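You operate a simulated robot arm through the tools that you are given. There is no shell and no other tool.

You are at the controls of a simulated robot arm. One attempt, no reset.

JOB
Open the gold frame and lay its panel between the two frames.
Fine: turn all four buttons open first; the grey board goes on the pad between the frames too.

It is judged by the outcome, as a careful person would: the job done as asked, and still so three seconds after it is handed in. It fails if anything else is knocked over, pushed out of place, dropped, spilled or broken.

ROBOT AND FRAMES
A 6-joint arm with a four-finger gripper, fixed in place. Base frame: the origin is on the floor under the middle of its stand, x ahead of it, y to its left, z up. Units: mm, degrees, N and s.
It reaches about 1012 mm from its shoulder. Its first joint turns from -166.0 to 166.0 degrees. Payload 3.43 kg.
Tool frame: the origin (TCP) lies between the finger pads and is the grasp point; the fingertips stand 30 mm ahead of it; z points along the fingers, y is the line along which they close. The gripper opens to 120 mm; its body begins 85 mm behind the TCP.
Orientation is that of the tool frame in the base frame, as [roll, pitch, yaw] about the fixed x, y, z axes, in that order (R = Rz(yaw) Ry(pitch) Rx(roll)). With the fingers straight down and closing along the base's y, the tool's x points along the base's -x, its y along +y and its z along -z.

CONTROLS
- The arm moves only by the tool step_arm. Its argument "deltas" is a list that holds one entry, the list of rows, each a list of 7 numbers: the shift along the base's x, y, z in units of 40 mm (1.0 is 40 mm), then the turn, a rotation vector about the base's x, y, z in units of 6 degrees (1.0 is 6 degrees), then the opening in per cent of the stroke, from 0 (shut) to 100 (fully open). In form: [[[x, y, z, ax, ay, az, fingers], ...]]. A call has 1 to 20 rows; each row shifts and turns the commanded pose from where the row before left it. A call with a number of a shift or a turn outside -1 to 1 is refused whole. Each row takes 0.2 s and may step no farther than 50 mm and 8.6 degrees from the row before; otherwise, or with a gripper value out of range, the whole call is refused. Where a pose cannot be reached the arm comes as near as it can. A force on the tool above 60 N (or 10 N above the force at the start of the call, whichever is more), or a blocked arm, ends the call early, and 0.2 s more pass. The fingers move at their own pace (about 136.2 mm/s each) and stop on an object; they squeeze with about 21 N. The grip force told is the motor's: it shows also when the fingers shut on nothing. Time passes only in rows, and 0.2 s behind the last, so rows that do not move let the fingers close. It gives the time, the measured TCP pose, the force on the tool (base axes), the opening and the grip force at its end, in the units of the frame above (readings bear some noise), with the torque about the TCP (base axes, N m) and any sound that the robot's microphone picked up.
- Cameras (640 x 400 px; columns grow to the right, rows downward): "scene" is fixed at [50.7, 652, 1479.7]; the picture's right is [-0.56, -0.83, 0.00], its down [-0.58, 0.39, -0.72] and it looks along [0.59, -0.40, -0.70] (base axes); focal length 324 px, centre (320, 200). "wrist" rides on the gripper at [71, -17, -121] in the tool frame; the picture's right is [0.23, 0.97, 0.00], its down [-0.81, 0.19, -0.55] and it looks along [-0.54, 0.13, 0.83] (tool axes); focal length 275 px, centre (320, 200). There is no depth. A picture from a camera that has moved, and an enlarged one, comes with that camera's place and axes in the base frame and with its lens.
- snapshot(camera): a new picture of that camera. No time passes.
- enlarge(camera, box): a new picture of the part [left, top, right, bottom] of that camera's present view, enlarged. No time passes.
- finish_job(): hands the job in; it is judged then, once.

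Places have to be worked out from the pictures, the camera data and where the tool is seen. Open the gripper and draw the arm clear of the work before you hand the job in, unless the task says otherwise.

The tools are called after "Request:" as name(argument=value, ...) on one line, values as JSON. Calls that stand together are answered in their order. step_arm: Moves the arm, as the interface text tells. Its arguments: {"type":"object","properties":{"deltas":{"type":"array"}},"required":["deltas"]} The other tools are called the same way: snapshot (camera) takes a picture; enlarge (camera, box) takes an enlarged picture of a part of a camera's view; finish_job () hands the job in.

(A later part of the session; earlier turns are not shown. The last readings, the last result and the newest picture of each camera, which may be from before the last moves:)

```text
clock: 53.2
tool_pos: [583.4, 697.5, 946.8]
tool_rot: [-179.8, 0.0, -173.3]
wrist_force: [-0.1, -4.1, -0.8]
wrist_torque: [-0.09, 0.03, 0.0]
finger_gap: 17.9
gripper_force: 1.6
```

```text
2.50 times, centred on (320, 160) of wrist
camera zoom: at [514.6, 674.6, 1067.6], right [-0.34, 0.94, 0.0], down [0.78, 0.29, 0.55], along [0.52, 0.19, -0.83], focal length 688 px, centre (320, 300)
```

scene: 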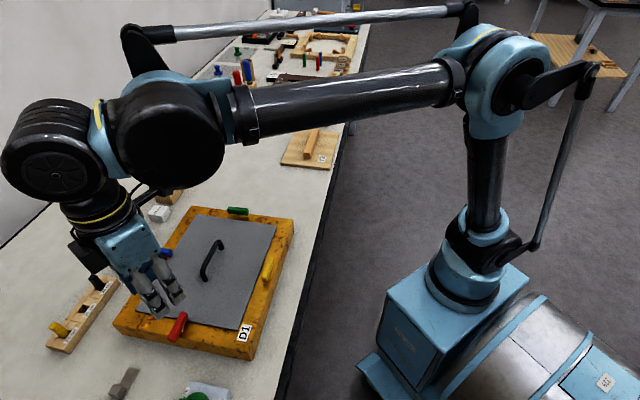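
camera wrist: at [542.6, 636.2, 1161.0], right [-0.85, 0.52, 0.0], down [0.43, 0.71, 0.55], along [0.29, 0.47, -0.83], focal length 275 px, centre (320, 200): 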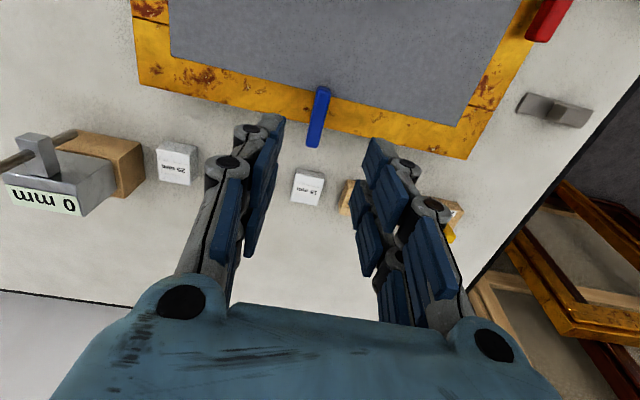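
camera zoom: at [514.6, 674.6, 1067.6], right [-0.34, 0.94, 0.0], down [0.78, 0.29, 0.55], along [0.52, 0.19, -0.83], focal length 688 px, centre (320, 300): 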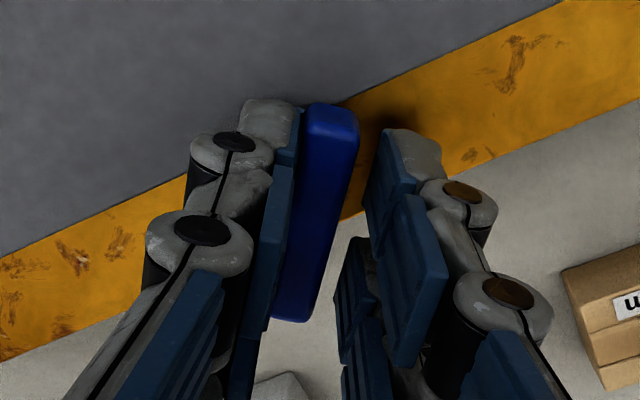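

It turns freely but loads the left finger slightly. I shift 1.3 mm that way and complete the remaining 52°.

Request:
step_arm(deltas=[[[0.01, -0.035, 0, 0, 0, -0.8, 13], [0, 0, 0, 0, 0, -0.8, 13], [0, 0, 0, 0, 0, -0.8, 13], [0, 0, 0, 0, 0, -0.8, 13], [0, 0, 0, 0, 0, -0.8, 13], [0, 0, 0, 0, 0, -0.8, 13], [0.01, 0.01, 0, 0, 0, -0.8, 13], [0, 0, 0, 0, 0, -0.8, 13], [0, 0, 0, 0, 0, -0.8, 13], [0, 0, 0, 0, 0, -0.8, 13], [0, 0, 0, 0, 0, -0.7, 13], [0, 0, 0, 0, 0, 0, 13]]])

Request:
enlarge(camera="wrist", box=[240, 80, 400, 240])

Request:
enlarge(camera="scene", box=[100, 180, 320, 380])

```text
clock: 55.8
tool_pos: [584.3, 697.6, 948.6]
tool_rot: [-179.7, 0.0, 134.5]
wrist_force: [-1.6, -3.5, 0.8]
wrist_torque: [-0.09, 0.08, 0.11]
finger_gap: 17.8
gripper_force: 1.3
```

```text
2.50 times, centred on (320, 160) of wrist
camera zoom: at [522.9, 737.8, 1067.6], right [0.53, 0.85, -0.01], down [0.71, -0.44, 0.55], along [0.46, -0.3, -0.83], focal length 688 px, centre (320, 300)
```

zoom: 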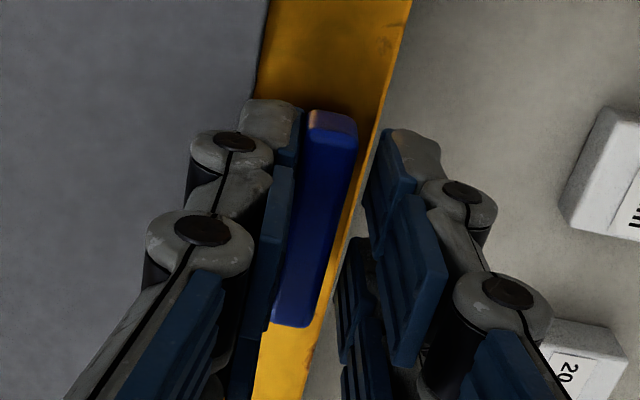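

```text
2.00 times, centred on (210, 280) of scene
camera zoom: at [50.7, 652.0, 1479.7], right [-0.56, -0.83, 0.0], down [-0.58, 0.39, -0.72], along [0.59, -0.4, -0.7], focal length 648 px, centre (540, 40)
```

zoom: 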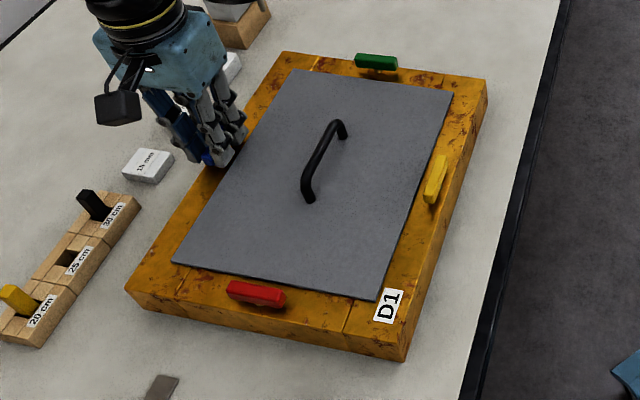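

All four buttons are open. I release, rise and carry the wrist camera over the space between D1 and Y2/D2 to inspect where to lay the board and panel.

Request:
step_arm(deltas=[[[0, 0, 0, 0, 0, 0, 30], [0, 0, 0.3, 0, 0, 0, 40], [0, 0, 0.9, 0, 0, 0, 40], [0, 0, 0.9, 0, 0, 0, 40], [0, 0, 0.9, 0, 0, 0, 40], [0.356, -0.872, 0.2, 0, 0, 0, 40], [0.356, -0.872, 0, 0, 0, 0, 40], [0.356, -0.872, 0, 0, 0, 0, 40], [0.356, -0.872, 0, 0, 0, 0, 40], [0.356, -0.872, 0, 0, 0, 0, 40], [0.356, -0.872, 0, 0, 0, 0, 40], [0, 0, 0, 0, 0, 0, 40]]])

Request:
snapshot(camera="wrist")

Request:
snapshot(camera="scene")

```text
clock: 58.4
tool_pos: [670.2, 488.0, 1074.8]
tool_rot: [-179.8, 0.1, 134.5]
wrist_force: [0.0, -0.9, -0.2]
wrist_torque: [-0.03, 0.0, 0.01]
finger_gap: 48.0
gripper_force: 0.0
```

```text
taken
camera wrist: at [609.0, 528.0, 1195.4], right [0.53, 0.85, -0.01], down [0.71, -0.44, 0.55], along [0.46, -0.3, -0.83], focal length 275 px, centre (320, 200)
```

wrist: 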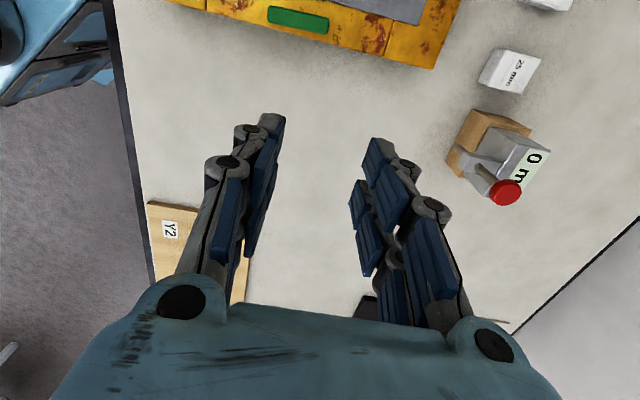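

```text
taken
```

scene: 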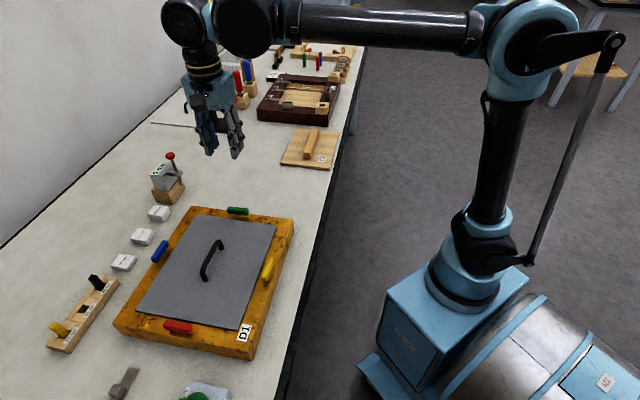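

Nothing marks a separate pad: the felt-like bench cover fills the whole gap (about 240 mm from D1 to Y2, more behind Y2 up to D2). I go back over D1's centre to measure the black handle for the grasp.

Request:
step_arm(deltas=[[[-0.708, 0.525, 0, 0, 0, 0.08, 45], [-0.708, 0.525, 0, 0, 0, 0, 45], [-0.708, 0.525, 0, 0, 0, 0, 45], [-0.708, 0.525, 0, 0, 0, 0, 45], [-0.708, 0.525, -0.2, 0, 0, 0, 45], [-0.708, 0.525, -0.4, 0, 0, 0, 45], [0, 0, 0, 0, 0, 0, 45]]])

Request:
snapshot(camera="wrist")

Request:
enlarge(camera="wrist", box=[230, 30, 410, 200])

Request:
enlarge(camera="scene", box=[180, 220, 280, 300])

```text
clock: 60.0
tool_pos: [498.9, 616.0, 1051.4]
tool_rot: [-179.6, 0.0, 135.0]
wrist_force: [0.2, -0.6, -0.3]
wrist_torque: [-0.01, -0.02, 0.01]
finger_gap: 54.0
gripper_force: 0.0
```

```text
taken
camera wrist: at [437.8, 655.4, 1173.0], right [0.53, 0.85, -0.01], down [0.71, -0.44, 0.55], along [0.47, -0.29, -0.83], focal length 275 px, centre (320, 200)
```

wrist: 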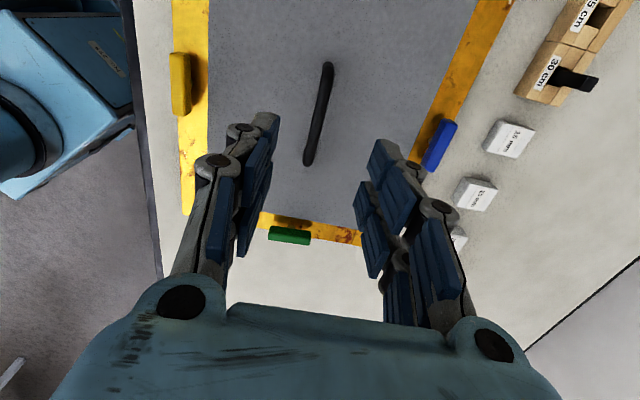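

```text
2.35 times, centred on (320, 115) of wrist
camera zoom: at [437.8, 655.4, 1173.0], right [0.53, 0.85, -0.01], down [0.71, -0.44, 0.55], along [0.47, -0.29, -0.83], focal length 648 px, centre (320, 400)
```

zoom: 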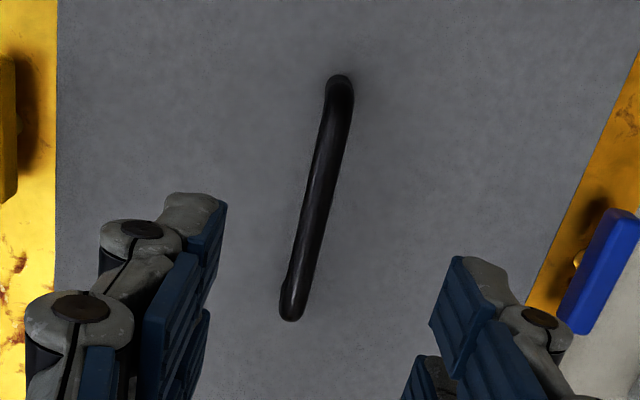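

```text
5.00 times, centred on (230, 260) of scene
camera zoom: at [50.7, 652.0, 1479.7], right [-0.56, -0.83, 0.0], down [-0.58, 0.39, -0.72], along [0.59, -0.4, -0.7], focal length 1621 px, centre (770, -100)
```

zoom: 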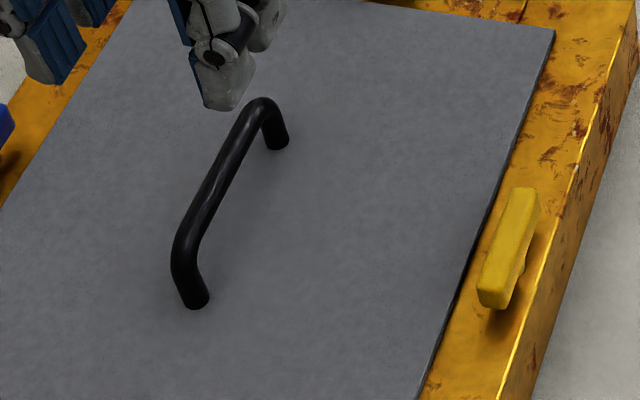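

The handle runs along the frame's long side, centred near a=-83, b=785, with its bar at about z=945. I level the tool, centre on it and go down to z≈972 to check.

Request:
step_arm(deltas=[[[-0.03, -0.03, -0.8, 0.047, -0.047, 0, 45], [-0.02, -0.02, -0.8, 0, 0, 0, 40], [0, 0, -0.35, 0, 0, 0, 40], [0, 0, 0, 0, 0, 0, 40]]])

Request:
enlarge(camera="wrist", box=[220, 60, 420, 260])

Request:
enlarge(camera="scene", box=[160, 210, 280, 300])

```text
clock: 61.0
tool_pos: [496.5, 612.0, 974.3]
tool_rot: [179.9, -0.1, 135.0]
wrist_force: [-0.6, 0.1, -0.4]
wrist_torque: [-0.02, 0.01, -0.02]
finger_gap: 48.2
gripper_force: 0.1
```

```text
2.00 times, centred on (320, 160) of wrist
camera zoom: at [434.8, 651.6, 1094.7], right [0.53, 0.85, 0.0], down [0.71, -0.44, 0.55], along [0.47, -0.29, -0.83], focal length 551 px, centre (320, 280)
```

zoom: 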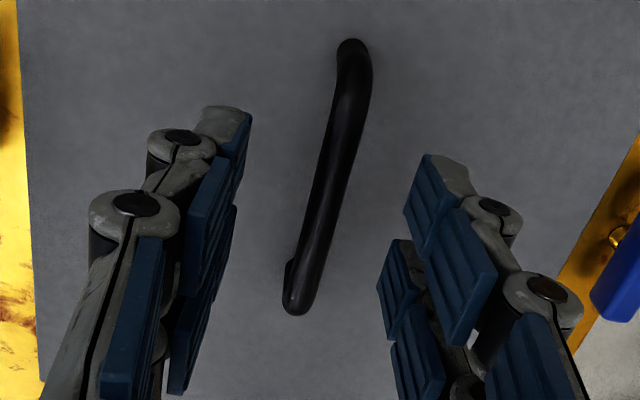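

```text
4.44 times, centred on (220, 255) of scene
camera zoom: at [50.7, 652.0, 1479.7], right [-0.56, -0.83, 0.0], down [-0.58, 0.39, -0.72], along [0.59, -0.4, -0.7], focal length 1441 px, centre (764, -44)
```

zoom: 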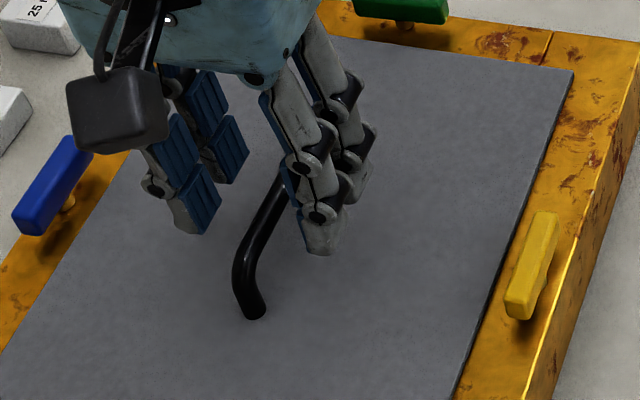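

The fingers straddle the handle centrally. I lower to z≈951 so the tips pass under the bar without touching the board, then close on it.

Request:
step_arm(deltas=[[[0, 0, -0.3, 0, 0, 0, 35], [0, 0, -0.28, 0, 0, 0, 30], [0, 0, 0, 0, 0, 0, 20], [0, 0, 0, 0, 0, 0, 10], [0, 0, 0, 0, 0, 0, 0], [0, 0, 0, 0, 0, 0, 0]]])

Request:
enlarge(camera="wrist", box=[220, 60, 420, 260])

Request:
enlarge(camera="scene", box=[160, 210, 280, 300])

```text
clock: 62.4
tool_pos: [497.8, 612.3, 949.7]
tool_rot: [179.9, 0.0, 135.0]
wrist_force: [-1.2, -0.5, 0.1]
wrist_torque: [0.0, -0.02, -0.01]
finger_gap: 8.6
gripper_force: 21.3
```

```text
2.00 times, centred on (320, 160) of wrist
camera zoom: at [434.8, 651.7, 1070.4], right [0.53, 0.85, 0.0], down [0.71, -0.44, 0.55], along [0.47, -0.29, -0.83], focal length 551 px, centre (320, 280)
```

zoom: 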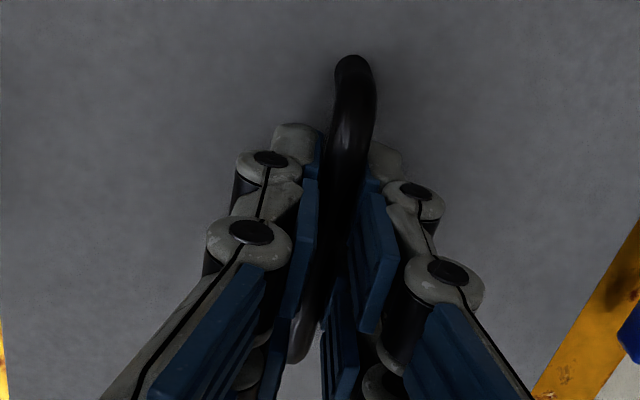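

```text
4.44 times, centred on (220, 255) of scene
camera zoom: at [50.7, 652.0, 1479.7], right [-0.56, -0.83, 0.0], down [-0.58, 0.39, -0.72], along [0.59, -0.4, -0.7], focal length 1441 px, centre (764, -44)
```

zoom: 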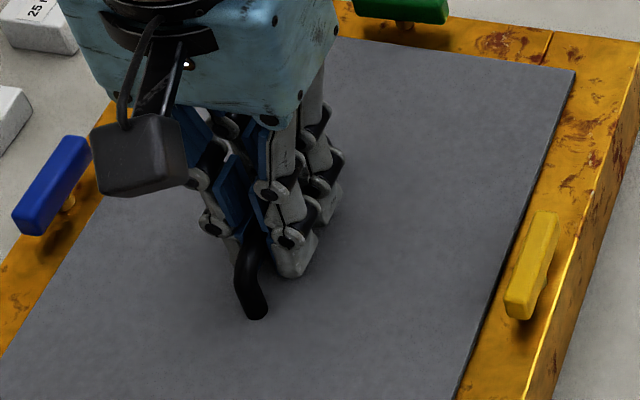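

The grip closed on the handle (gap 8.6 mm, 21 N). I lift gently a few centimetres and check the load and the picture.

Request:
step_arm(deltas=[[[0, 0, 0.2, 0, 0, 0, 0], [0, 0, 0.3, 0, 0, 0, 0], [0, 0, 0.5, 0, 0, 0, 0], [0, 0, 0.5, 0, 0, 0, 0], [0, 0, 0, 0, 0, 0, 0]]])

Request:
snapshot(camera="scene")

Request:
snapshot(camera="wrist")

```text
clock: 63.6
tool_pos: [498.3, 611.6, 1010.6]
tool_rot: [180.0, 0.1, 135.1]
wrist_force: [-0.7, -0.3, -1.2]
wrist_torque: [0.02, 0.02, 0.0]
finger_gap: 8.5
gripper_force: 20.6
```

```text
taken
```

scene: 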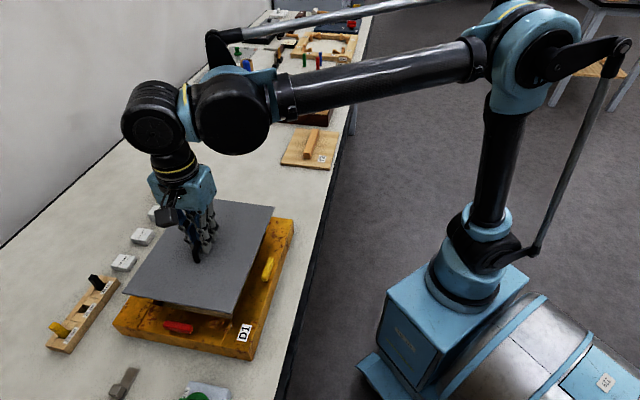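

```text
taken
camera wrist: at [437.2, 651.1, 1130.3], right [0.53, 0.85, 0.0], down [0.71, -0.44, 0.55], along [0.47, -0.29, -0.83], focal length 275 px, centre (320, 200)
```

wrist: 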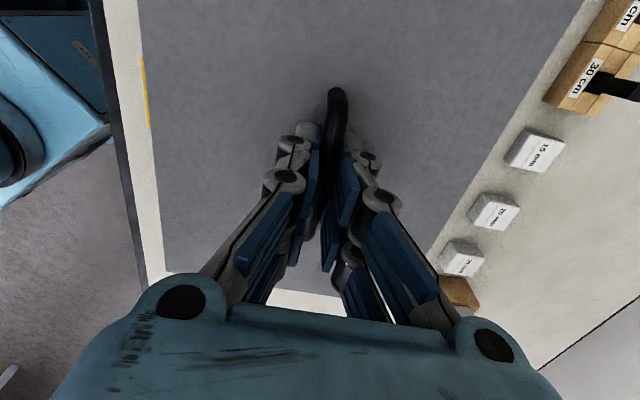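

The board is up and light. I enlarge the scene to see what lies in the frame beneath it.

Request:
enlarge(camera="scene", box=[100, 180, 320, 380])

Request:
step_arm(deltas=[[[0, 0, 0.9, 0, 0, 0, 0], [0, 0, 0.6, 0, 0, 0, 0], [0, 0, 0, 0, 0, 0, 0]]])

Request:
enlarge(camera="scene", box=[100, 150, 320, 380])

```text
2.00 times, centred on (210, 280) of scene
camera zoom: at [50.7, 652.0, 1479.7], right [-0.56, -0.83, 0.0], down [-0.58, 0.39, -0.72], along [0.59, -0.4, -0.7], focal length 648 px, centre (540, 40)
```

zoom: 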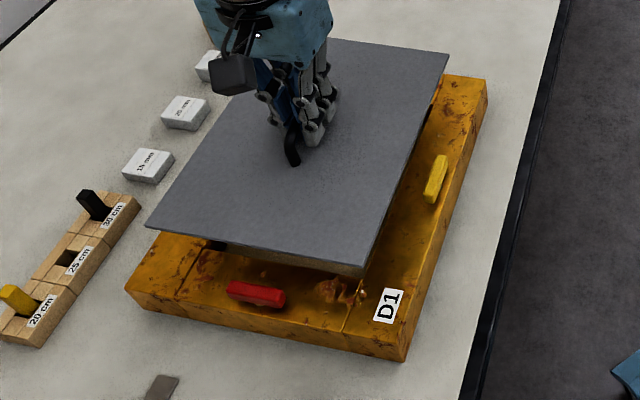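

```text
clock: 64.4
tool_pos: [499.6, 610.1, 1071.1]
tool_rot: [179.9, 0.0, 135.0]
wrist_force: [1.1, -0.1, -0.4]
wrist_torque: [0.01, 0.03, 0.02]
finger_gap: 8.8
gripper_force: 21.1
```

```text
1.74 times, centred on (210, 265) of scene
camera zoom: at [50.7, 652.0, 1479.7], right [-0.56, -0.83, 0.0], down [-0.58, 0.39, -0.72], along [0.59, -0.4, -0.7], focal length 564 px, centre (511, 87)
```

zoom: 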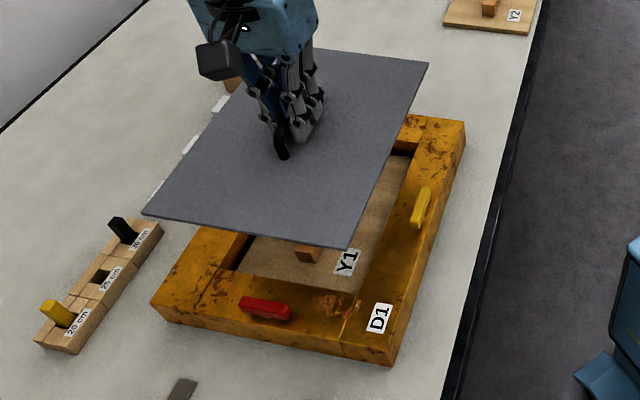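

Under the board is panel Y1, wooden with a wooden handle, like Y2. The plan is to turn the grey board 90° so its 206 mm side fits the 242 mm gap between D1 and Y2 (centre a≈196, b≈787), and put panel Y1 behind Y2. I carry the board over at height while turning it.

Request:
step_arm(deltas=[[[0.246, -0.244, 0, 0, 0, 0.75, 0], [0.246, -0.244, 0, 0, 0, 0.75, 0], [0.246, -0.244, 0, 0, 0, 0.75, 0], [0.246, -0.244, 0, 0, 0, 0.75, 0], [0.246, -0.244, 0, 0, 0, 0.75, 0], [0.246, -0.244, 0, 0, 0, 0.75, 0], [0.246, -0.244, 0, 0, 0, 0.75, 0], [0.246, -0.244, 0, 0, 0, 0.75, 0], [0.246, -0.244, 0, 0, 0, 0.75, 0], [0.246, -0.244, 0, 0, 0, 0.75, 0], [0.246, -0.244, 0, 0, 0, 0.75, 0], [0.246, -0.244, 0, 0, 0, 0.75, 0], [0.246, -0.244, 0, 0, 0, 0.75, 0], [0.246, -0.244, 0, 0, 0, 0.75, 0], [0.246, -0.244, 0, 0, 0, 0.75, 0], [0.246, -0.244, 0, 0, 0, 0.75, 0], [0.246, -0.244, 0, 0, 0, 0.75, 0], [0.246, -0.244, 0, 0, 0, 0.75, 0], [0.246, -0.244, 0, 0, 0, 0.75, 0], [0.246, -0.244, 0, 0, 0, 0.75, 0]]])

Request:
snapshot(camera="scene")

Request:
snapshot(camera="wrist")

```text
clock: 68.6
tool_pos: [692.1, 415.4, 1070.1]
tool_rot: [179.9, 0.1, -134.8]
wrist_force: [-0.3, -0.7, -1.1]
wrist_torque: [-0.01, 0.03, -0.01]
finger_gap: 8.5
gripper_force: 21.1
```

```text
taken
```

scene: 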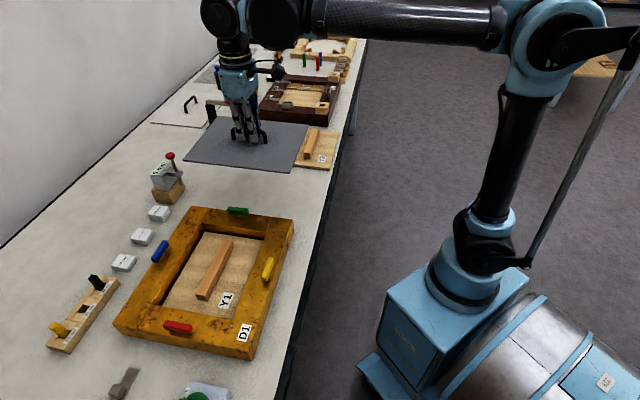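

```text
taken
camera wrist: at [655.3, 354.5, 1190.1], right [-0.85, 0.52, 0.0], down [0.44, 0.71, 0.55], along [0.29, 0.47, -0.83], focal length 275 px, centre (320, 200)
```

wrist: 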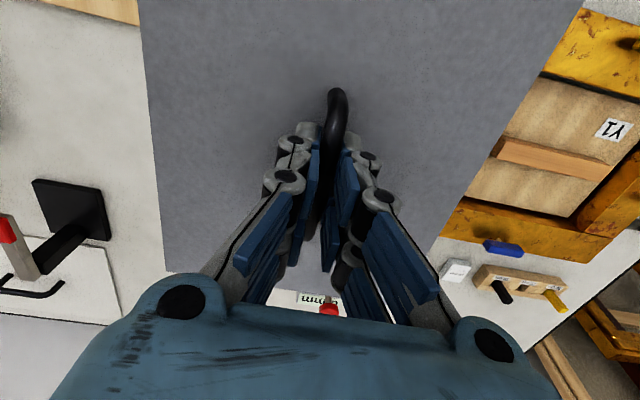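

Panel Y1 is clearly visible in the frame, smaller than the board. I shift 4 mm in x and lower the grey board toward the bench, stopping at about z=950 to check clearances to D1 and Y2.

Request:
step_arm(deltas=[[[0.11, 0, -0.6, 0, 0, 0, 0], [0, 0, -0.8, 0, 0, 0, 0], [0, 0, -0.8, 0, 0, 0, 0], [0, 0, -0.8, 0, 0, 0, 0], [0, 0, 0, 0, 0, 0, 0]]])

Request:
enlarge(camera="scene", box=[150, 90, 350, 230])

Request:
snapshot(camera="wrist")

```text
clock: 69.8
tool_pos: [699.1, 415.1, 948.4]
tool_rot: [179.9, 0.1, -135.0]
wrist_force: [1.0, -0.5, -1.3]
wrist_torque: [-0.02, 0.03, 0.01]
finger_gap: 8.6
gripper_force: 20.1
```

```text
2.86 times, centred on (250, 160) of scene
camera zoom: at [50.7, 652.0, 1479.7], right [-0.56, -0.83, 0.0], down [-0.58, 0.39, -0.72], along [0.59, -0.4, -0.7], focal length 926 px, centre (520, 314)
```

zoom: 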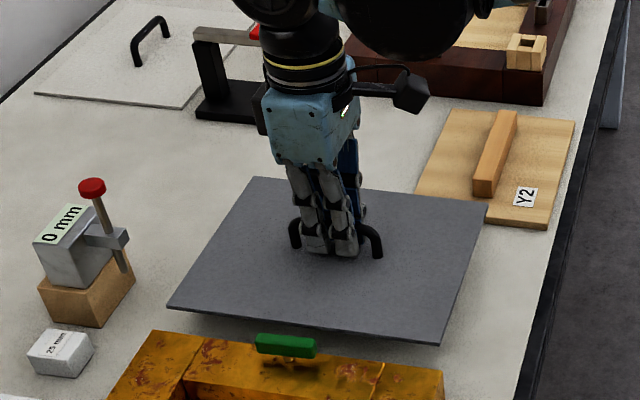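

```text
taken
camera wrist: at [661.3, 353.6, 1069.2], right [-0.85, 0.53, 0.0], down [0.44, 0.71, 0.55], along [0.29, 0.47, -0.83], focal length 275 px, centre (320, 200)
```

wrist: 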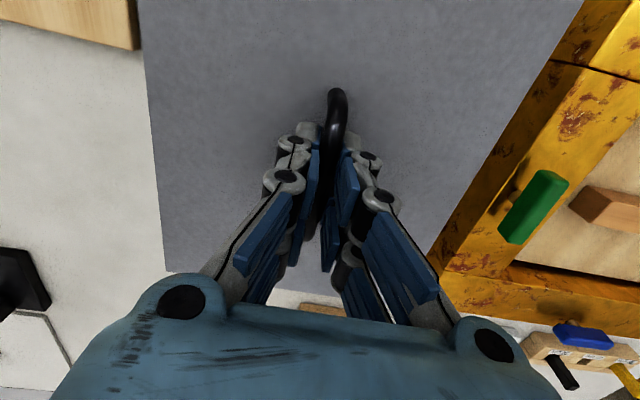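

The board sits level with about 30 mm to D1 and 19 mm to Y2. I shift 7 mm in -x to balance that and lower close to the bench.

Request:
step_arm(deltas=[[[-0.17, 0, -0.2, 0, 0, 0, 0], [0, 0, -0.25, 0, 0, 0, 0], [0, 0, -0.25, 0, 0, 0, 0], [0, 0, -0.1, 0, 0, 0, 0], [0, 0, 0, 0, 0, 0, 0]]])

Request:
enlarge(camera="scene", box=[150, 90, 350, 230])

```text
clock: 71.0
tool_pos: [690.1, 415.6, 916.5]
tool_rot: [179.7, 0.1, -134.9]
wrist_force: [0.1, 0.5, -1.1]
wrist_torque: [-0.02, 0.01, -0.04]
finger_gap: 8.5
gripper_force: 21.2
```

```text
2.86 times, centred on (250, 160) of scene
camera zoom: at [50.7, 652.0, 1479.7], right [-0.56, -0.83, 0.0], down [-0.58, 0.39, -0.72], along [0.59, -0.4, -0.7], focal length 926 px, centre (520, 314)
```

zoom: 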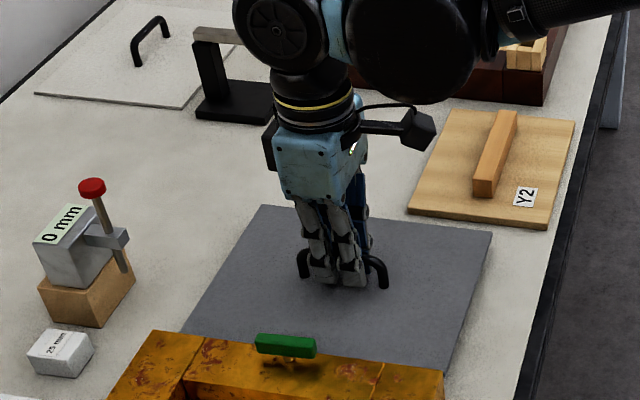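

The board is just above the bench with clear gaps on both sides. I lower the last millimetres in small steps, watching for contact force.

Request:
step_arm(deltas=[[[0.03, 0, -0.06, 0, 0, 0, 0], [0, 0, -0.06, 0, 0, 0, 0], [0, 0, -0.05, 0, 0, 0, 0], [0, 0, 0, 0, 0, 0, 0]]])

```text
clock: 72.0
tool_pos: [691.6, 416.5, 911.2]
tool_rot: [179.8, 0.0, -135.0]
wrist_force: [1.1, 0.1, -1.8]
wrist_torque: [0.0, 0.02, 0.02]
finger_gap: 8.7
gripper_force: 20.1
```

Request:
step_arm(deltas=[[[0, 0, -0.05, 0, 0, 0, 0], [0, 0, -0.04, 0, 0, 0, 0], [0, 0, 0, 0, 0, 0, 0]]])

```text
clock: 72.8
tool_pos: [692.4, 416.2, 907.1]
tool_rot: [179.9, 0.1, -135.1]
wrist_force: [0.4, -0.3, -1.6]
wrist_torque: [-0.01, -0.01, 0.01]
finger_gap: 8.6
gripper_force: 20.6
```

No contact yet at z=907; I go on lowering in 1.5 mm steps.

Request:
step_arm(deltas=[[[0, 0, -0.04, 0, 0, 0, 0], [0, 0, -0.04, 0, 0, 0, 0], [0, 0, 0, 0, 0, 0, 0]]])

Request:
enlarge(camera="scene", box=[190, 120, 330, 220])

```text
clock: 73.6
tool_pos: [691.6, 415.7, 903.4]
tool_rot: [179.8, 0.1, -135.1]
wrist_force: [0.9, 0.8, -0.6]
wrist_torque: [0.01, -0.03, -0.01]
finger_gap: 8.8
gripper_force: 21.1
```

```text
4.00 times, centred on (260, 170) of scene
camera zoom: at [50.7, 652.0, 1479.7], right [-0.56, -0.83, 0.0], down [-0.58, 0.39, -0.72], along [0.59, -0.4, -0.7], focal length 1297 px, centre (560, 320)
```

zoom: 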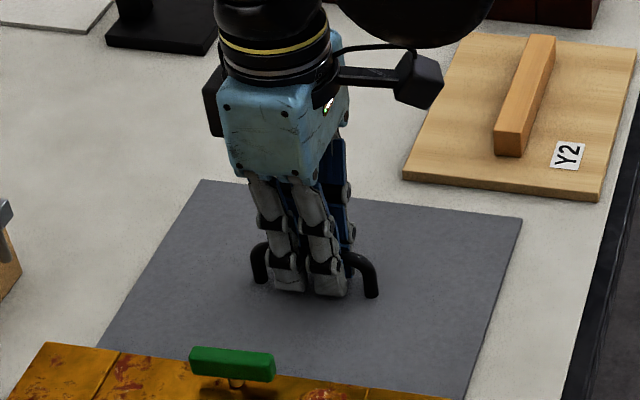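

Request:
step_arm(deltas=[[[0, 0, -0.04, 0, 0, 0, 0], [0, 0, -0.03, 0, 0, 0, 0], [0, 0, 0, 0, 0, 0, 0]]])

```text
clock: 74.4
tool_pos: [691.3, 415.9, 901.5]
tool_rot: [179.8, 0.1, -135.0]
wrist_force: [-2.0, 3.6, 18.2]
wrist_torque: [0.06, -0.01, -0.02]
finger_gap: 8.7
gripper_force: 20.9
```

The board is on the bench (18 N contact). I ease up 1 mm, open the fingers and rise straight up, clear of the handle.

Request:
step_arm(deltas=[[[0, 0, 0.03, 0, 0, 0, 0], [0, 0, 0, 0, 0, 0, 20], [0, 0, 0, 0, 0, 0, 35], [0, 0, 0.3, 0, 0, 0, 40], [0, 0, 0.9, 0, 0, 0, 40], [0, 0, 0.9, 0, 0, 0, 40], [0, 0, 0.9, 0, 0, 0, 40], [0, 0, 0.9, 0, 0, 0, 40], [0, 0, 0, 0, 0, 0, 40]]])

Request:
snapshot(camera="scene")

Request:
snapshot(camera="wrist")

```text
clock: 76.4
tool_pos: [695.2, 411.2, 1059.9]
tool_rot: [179.7, 0.1, -135.0]
wrist_force: [-0.2, 0.3, 0.4]
wrist_torque: [0.0, 0.01, -0.01]
finger_gap: 48.2
gripper_force: 0.0
```

```text
taken
```

scene: 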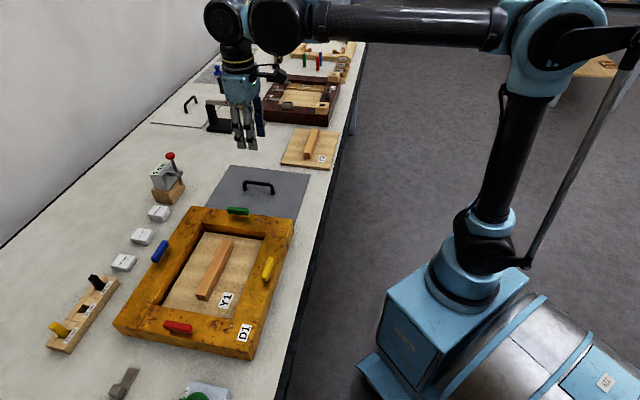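

```text
taken
camera wrist: at [656.7, 350.3, 1180.2], right [-0.85, 0.53, 0.0], down [0.44, 0.71, 0.55], along [0.29, 0.47, -0.83], focal length 275 px, centre (320, 200)
```

wrist: 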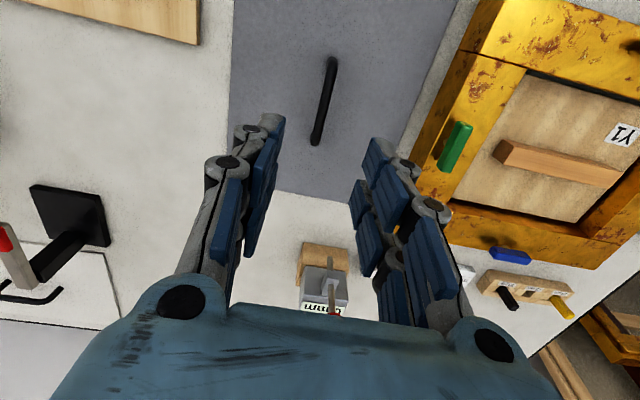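

The grey board lies flat between D1 and Y2. Before taking the panel, I test the reach empty-handed to its planned spot behind Y2 (centre about (902, 295)), turning to yaw 135 on the way at safe height.

Request:
step_arm(deltas=[[[0.345, -0.193, 0, 0, 0, -1, 40], [0.345, -0.193, 0, 0, 0, -1, 40], [0.345, -0.193, 0, 0, 0, -1, 40], [0.345, -0.193, 0, 0, 0, -1, 40], [0.345, -0.193, 0, 0, 0, -1, 40], [0.345, -0.193, 0, 0, 0, -1, 40], [0.345, -0.193, 0, 0, 0, -1, 40], [0.345, -0.193, 0, 0, 0, -1, 40], [0.345, -0.193, 0, 0, 0, -1, 40], [0.345, -0.193, 0, 0, 0, -1, 40], [0.345, -0.193, 0, 0, 0, -1, 40], [0.345, -0.193, 0, 0, 0, -1, 40], [0.345, -0.193, 0, 0, 0, -1, 40], [0.345, -0.193, 0, 0, 0, -1, 40], [0.345, -0.193, 0, 0, 0, -1, 40], [0, 0, 0, 0, 0, 0, 40]]])

Request:
snapshot(camera="scene")

Request:
snapshot(camera="wrist")

```text
clock: 79.8
tool_pos: [898.0, 300.2, 1056.4]
tool_rot: [179.9, -0.1, 134.9]
wrist_force: [0.3, -0.5, -0.9]
wrist_torque: [-0.01, 0.01, -0.03]
finger_gap: 48.2
gripper_force: 0.0
```

```text
taken
```

scene: 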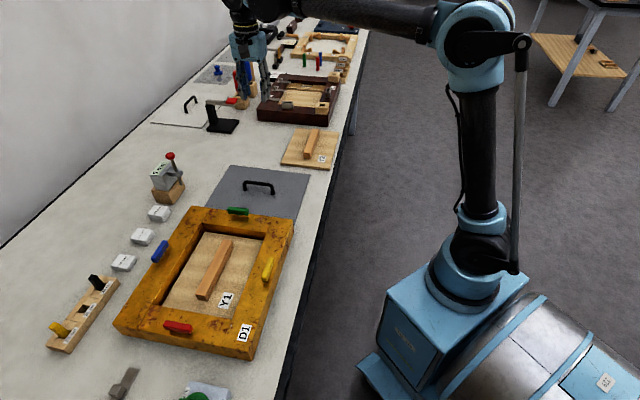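

```text
taken
camera wrist: at [837.2, 340.3, 1178.0], right [0.53, 0.85, 0.0], down [0.71, -0.44, 0.55], along [0.47, -0.29, -0.83], focal length 275 px, centre (320, 200)
```

wrist: 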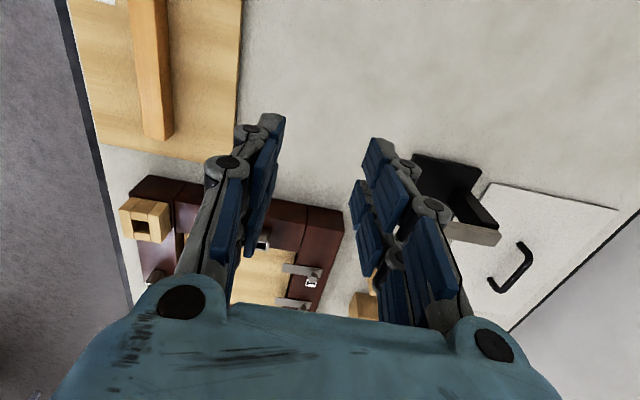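

The spot is reachable at height, and the space behind Y2 is clear: Y2 ends at b≈764, D2 starts at a≈558 and the stand at b≈970. I test lowering here to about z=925 to confirm reach at placing height.

Request:
step_arm(deltas=[[[0.1, 0.05, -0.8, 0, 0, 0, 40], [0.1, 0.05, -0.8, 0, 0, 0, 40], [0, 0, -0.8, 0, 0, 0, 40], [0, 0, -0.8, 0, 0, 0, 40], [0, 0, 0, 0, 0, 0, 40]]])

Request:
snapshot(camera="wrist")

Request:
enlarge(camera="scene", box=[190, 60, 350, 180])

```text
clock: 81.0
tool_pos: [906.0, 302.8, 928.9]
tool_rot: [180.0, 0.0, 135.0]
wrist_force: [-0.5, 1.0, 0.6]
wrist_torque: [-0.01, 0.01, -0.03]
finger_gap: 48.0
gripper_force: 0.2
```

```text
taken
camera wrist: at [844.9, 342.3, 1049.2], right [0.53, 0.85, 0.0], down [0.71, -0.44, 0.55], along [0.47, -0.29, -0.83], focal length 275 px, centre (320, 200)
```

wrist: 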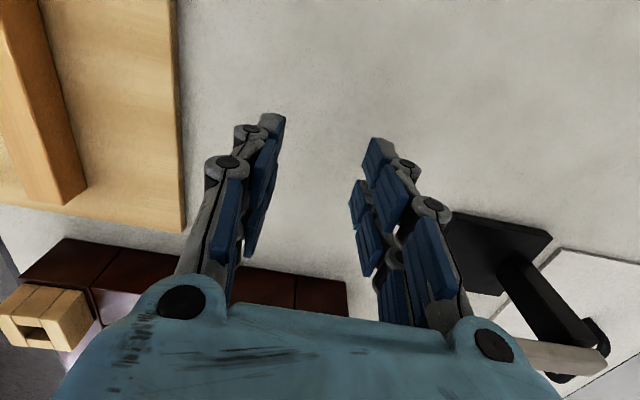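

```text
3.33 times, centred on (270, 120) of scene
camera zoom: at [50.7, 652.0, 1479.7], right [-0.56, -0.83, 0.0], down [-0.58, 0.39, -0.72], along [0.59, -0.4, -0.7], focal length 1081 px, centre (487, 467)
```

zoom: 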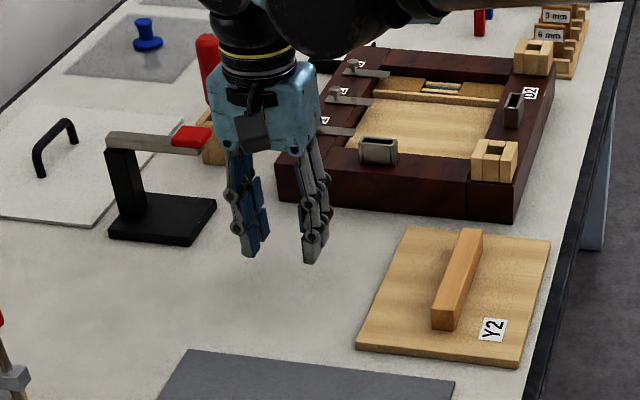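

Reach is fine at z=929 with clear space all round. I rise and return over D1 to look at panel Y1 and its handle.

Request:
step_arm(deltas=[[[0, 0, 0.9, 0, 0, 0, 40], [0, 0, 0.9, 0, 0, 0, 40], [0, 0, 0.9, 0, 0, 0, 40], [-0.4, 0.3, 0.5, 0, 0, 0, 40], [-0.78, 0.598, 0, 0, 0, 0, 40], [-0.78, 0.598, 0, 0, 0, 0, 40], [-0.78, 0.598, 0, 0, 0, 0, 40], [-0.78, 0.598, 0, 0, 0, 0, 40], [-0.78, 0.598, 0, 0, 0, 0, 40], [-0.78, 0.598, 0, 0, 0, 0, 40], [-0.78, 0.598, 0, 0, 0, 0, 40], [-0.78, 0.598, 0, 0, 0, 0, 40], [-0.78, 0.598, 0, 0, 0, 0, 40], [-0.78, 0.598, 0, 0, 0, 0, 40], [-0.78, 0.598, 0, 0, 0, 0, 40], [-0.78, 0.598, 0, 0, 0, 0, 40], [0, 0, 0, 0, 0, 0, 40]]])

Request:
snapshot(camera="wrist")

Request:
enlarge(camera="wrist", box=[200, 0, 440, 200])

Request:
enlarge(camera="scene", box=[100, 180, 320, 380])

```text
clock: 84.6
tool_pos: [515.4, 604.0, 1058.7]
tool_rot: [179.9, 0.0, 135.1]
wrist_force: [0.3, 0.4, 0.4]
wrist_torque: [0.02, -0.01, 0.04]
finger_gap: 48.5
gripper_force: 0.1
```

```text
taken
camera wrist: at [454.2, 643.4, 1179.6], right [0.53, 0.85, 0.0], down [0.71, -0.44, 0.55], along [0.47, -0.29, -0.83], focal length 275 px, centre (320, 200)
```

wrist: 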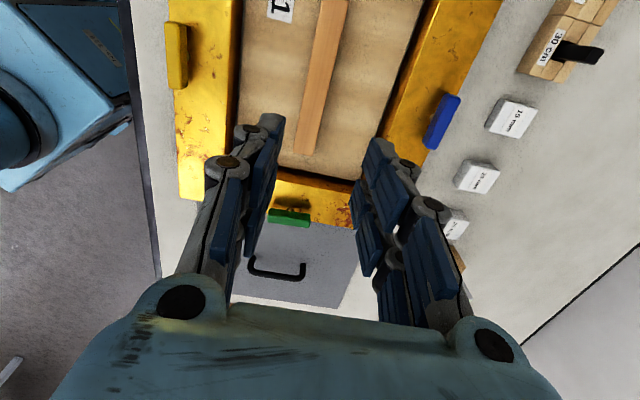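

```text
2.00 times, centred on (320, 100) of wrist
camera zoom: at [454.2, 643.4, 1179.6], right [0.53, 0.85, 0.0], down [0.71, -0.44, 0.55], along [0.47, -0.29, -0.83], focal length 551 px, centre (320, 400)
```

zoom: 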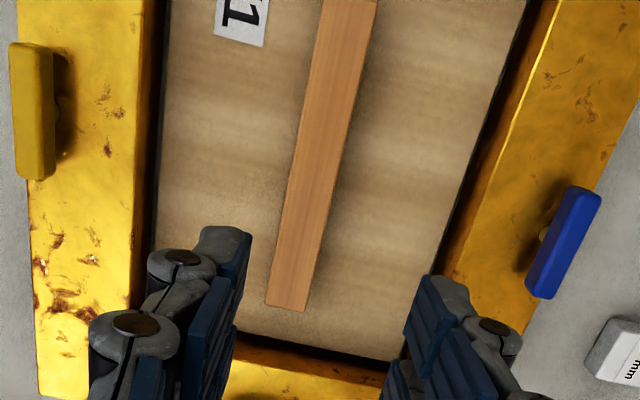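

```text
2.00 times, centred on (210, 280) of scene
camera zoom: at [50.7, 652.0, 1479.7], right [-0.56, -0.83, 0.0], down [-0.58, 0.39, -0.72], along [0.59, -0.4, -0.7], focal length 648 px, centre (540, 40)
```

zoom: 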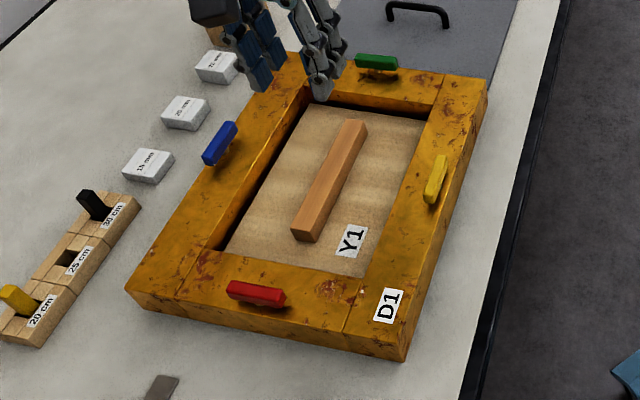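

Panel Y1 sits recessed in the frame with a wooden handle along its long axis, top near z≈903, centred near a=-84, b=787. I move over it and come down to z≈960 for an alignment check.

Request:
step_arm(deltas=[[[-0.25, 0.15, -0.6, 0, 0, 0, 40], [-0.2, 0.13, -0.8, 0, 0, 0, 40], [0, 0, -0.8, 0, 0, 0, 40], [0, 0, -0.2, 0, 0, 0, 40], [0, 0, 0, 0, 0, 0, 40]]])

Request:
enlarge(camera="wrist", box=[220, 20, 420, 240])

Request:
enlarge(camera="scene", box=[130, 200, 290, 320])

```text
clock: 85.8
tool_pos: [499.6, 614.7, 964.5]
tool_rot: [179.8, -0.1, 135.0]
wrist_force: [0.6, -0.2, 0.0]
wrist_torque: [0.01, -0.02, 0.0]
finger_gap: 48.0
gripper_force: 0.1
```

```text
1.82 times, centred on (320, 130) of wrist
camera zoom: at [438.3, 653.3, 1084.0], right [0.53, 0.85, 0.0], down [0.71, -0.44, 0.55], along [0.47, -0.29, -0.83], focal length 500 px, centre (320, 327)
```

zoom: 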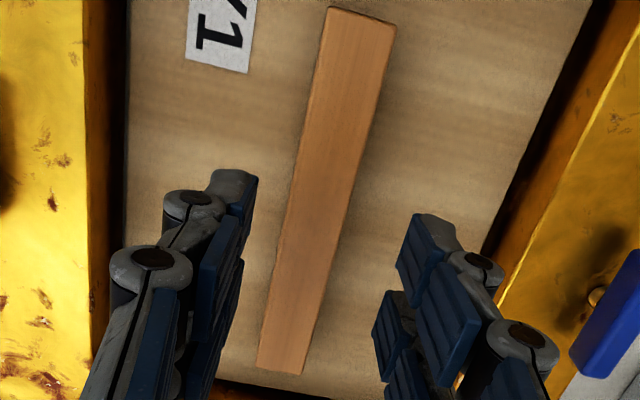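

```text
3.33 times, centred on (210, 260) of scene
camera zoom: at [50.7, 652.0, 1479.7], right [-0.56, -0.83, 0.0], down [-0.58, 0.39, -0.72], along [0.59, -0.4, -0.7], focal length 1081 px, centre (687, 0)
```

zoom: 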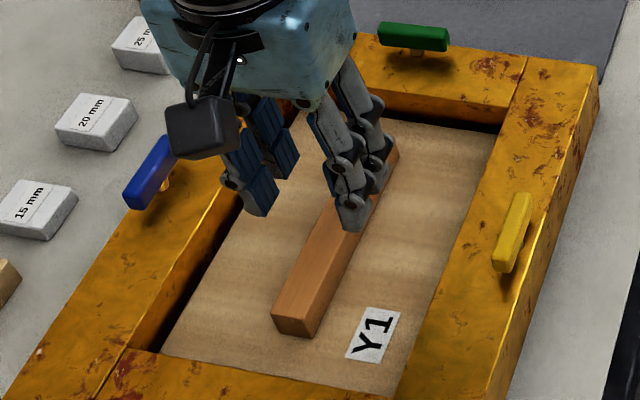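

Centred within 1.5 mm. I lower in steps to z≈924 and watch the force and the tip clearance above the panel.

Request:
step_arm(deltas=[[[-0.025, -0.025, -0.4, 0, 0, 0, 38], [0, 0, -0.4, 0, 0, 0, 36], [0, 0, -0.2, 0, 0, 0, 36], [0, 0, 0, 0, 0, 0, 36]]])

Request:
enlarge(camera="wrist", box=[220, 60, 420, 260])

Request:
enlarge(camera="scene", box=[160, 210, 280, 300])

```text
clock: 86.8
tool_pos: [498.8, 613.7, 923.9]
tool_rot: [180.0, 0.0, 135.0]
wrist_force: [0.2, -0.2, 0.5]
wrist_torque: [-0.01, 0.02, -0.02]
finger_gap: 43.1
gripper_force: 0.0
```

```text
2.00 times, centred on (320, 160) of wrist
camera zoom: at [436.6, 653.2, 1043.0], right [0.53, 0.85, 0.0], down [0.71, -0.44, 0.55], along [0.47, -0.29, -0.83], focal length 551 px, centre (320, 280)
```

zoom: 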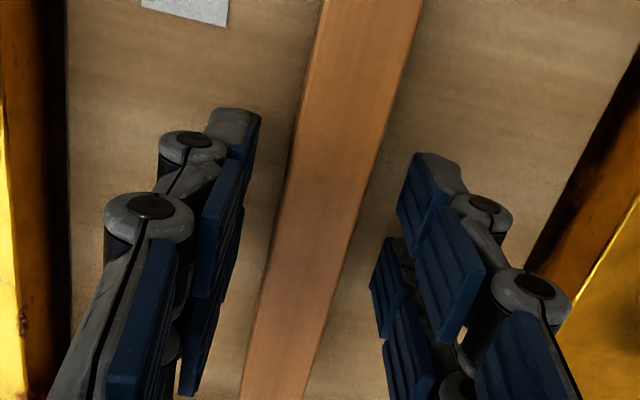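

```text
4.44 times, centred on (220, 255) of scene
camera zoom: at [50.7, 652.0, 1479.7], right [-0.56, -0.83, 0.0], down [-0.58, 0.39, -0.72], along [0.59, -0.4, -0.7], focal length 1441 px, centre (764, -44)
```

zoom: 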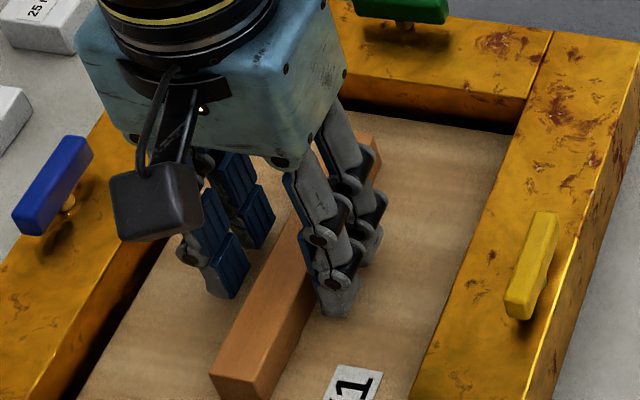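

Request:
step_arm(deltas=[[[0, 0, -0.1, 0, 0, 0, 34], [0, 0, -0.1, 0, 0, 0, 34], [0, 0, 0, 0, 0, 0, 34]]])

Request:
enlarge(camera="scene", box=[180, 230, 260, 290])

```text
clock: 87.6
tool_pos: [497.3, 614.5, 913.3]
tool_rot: [179.9, 0.1, 135.0]
wrist_force: [0.8, 1.2, -0.4]
wrist_torque: [-0.02, 0.0, -0.02]
finger_gap: 40.9
gripper_force: 0.0
```

```text
6.67 times, centred on (220, 260) of scene
camera zoom: at [50.7, 652.0, 1479.7], right [-0.56, -0.83, 0.0], down [-0.58, 0.39, -0.72], along [0.59, -0.4, -0.7], focal length 2162 px, centre (987, -200)
```

zoom: 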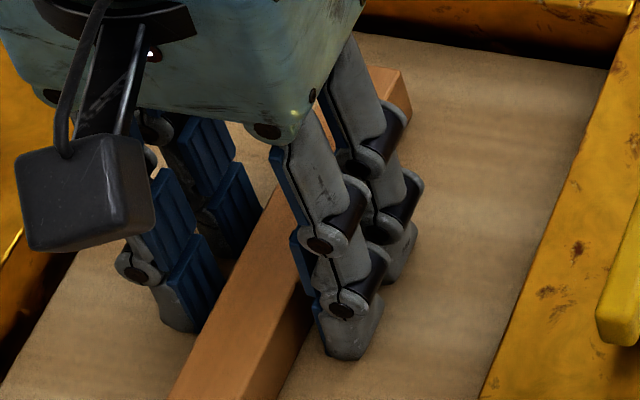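

The tips are well down beside the handle with no contact force. I close on the handle.

Request:
step_arm(deltas=[[[0, 0, 0, 0, 0, 0, 26], [0, 0, 0, 0, 0, 0, 20], [0, 0, 0, 0, 0, 0, 10], [0, 0, 0, 0, 0, 0, 0], [0, 0, 0, 0, 0, 0, 0]]])

Request:
enlarge(camera="wrist", box=[220, 60, 420, 260])

Request:
enlarge(camera="scene", box=[160, 210, 280, 300])

```text
clock: 88.8
tool_pos: [496.5, 614.6, 914.1]
tool_rot: [179.9, -0.1, 135.0]
wrist_force: [0.1, -0.3, 2.0]
wrist_torque: [-0.01, -0.01, -0.01]
finger_gap: 21.8
gripper_force: 20.6
```

```text
2.00 times, centred on (320, 160) of wrist
camera zoom: at [435.6, 653.3, 1035.0], right [0.53, 0.85, 0.0], down [0.71, -0.44, 0.55], along [0.47, -0.29, -0.83], focal length 551 px, centre (320, 280)
```

zoom: 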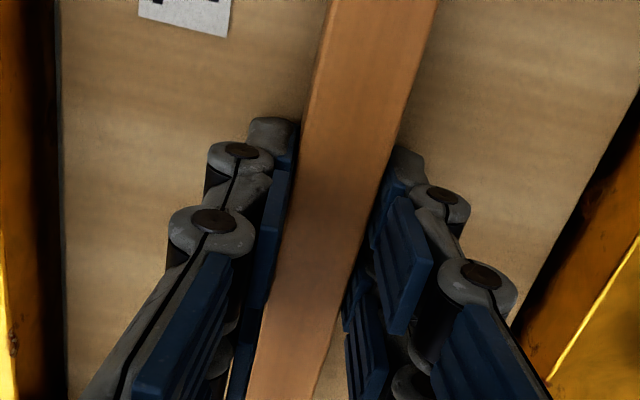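

```text
4.44 times, centred on (220, 255) of scene
camera zoom: at [50.7, 652.0, 1479.7], right [-0.56, -0.83, 0.0], down [-0.58, 0.39, -0.72], along [0.59, -0.4, -0.7], focal length 1441 px, centre (764, -44)
```

zoom: 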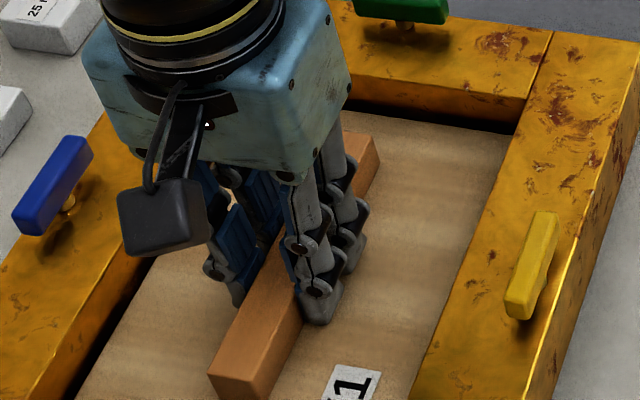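

A firm grip (21.8 mm, 21 N). I lift slowly and straight, checking that the panel doesn't bind in the frame.

Request:
step_arm(deltas=[[[0, 0, 0.1, 0, 0, 0, 0], [0, 0, 0.15, 0, 0, 0, 0], [0, 0, 0.2, 0, 0, 0, 0], [0, 0, 0, 0, 0, 0, 0]]])

Request:
enlarge(camera="scene", box=[100, 180, 320, 380])

```text
clock: 89.8
tool_pos: [498.5, 612.0, 931.3]
tool_rot: [179.9, 0.1, 135.0]
wrist_force: [-0.8, -0.8, -2.2]
wrist_torque: [-0.04, -0.01, 0.03]
finger_gap: 21.8
gripper_force: 20.9
```

```text
2.00 times, centred on (210, 280) of scene
camera zoom: at [50.7, 652.0, 1479.7], right [-0.56, -0.83, 0.0], down [-0.58, 0.39, -0.72], along [0.59, -0.4, -0.7], focal length 648 px, centre (540, 40)
```

zoom: 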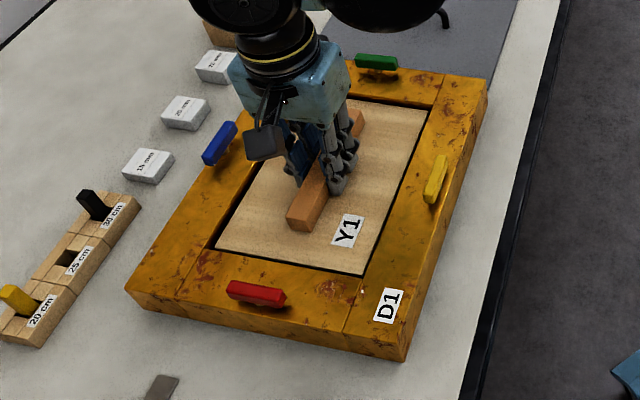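

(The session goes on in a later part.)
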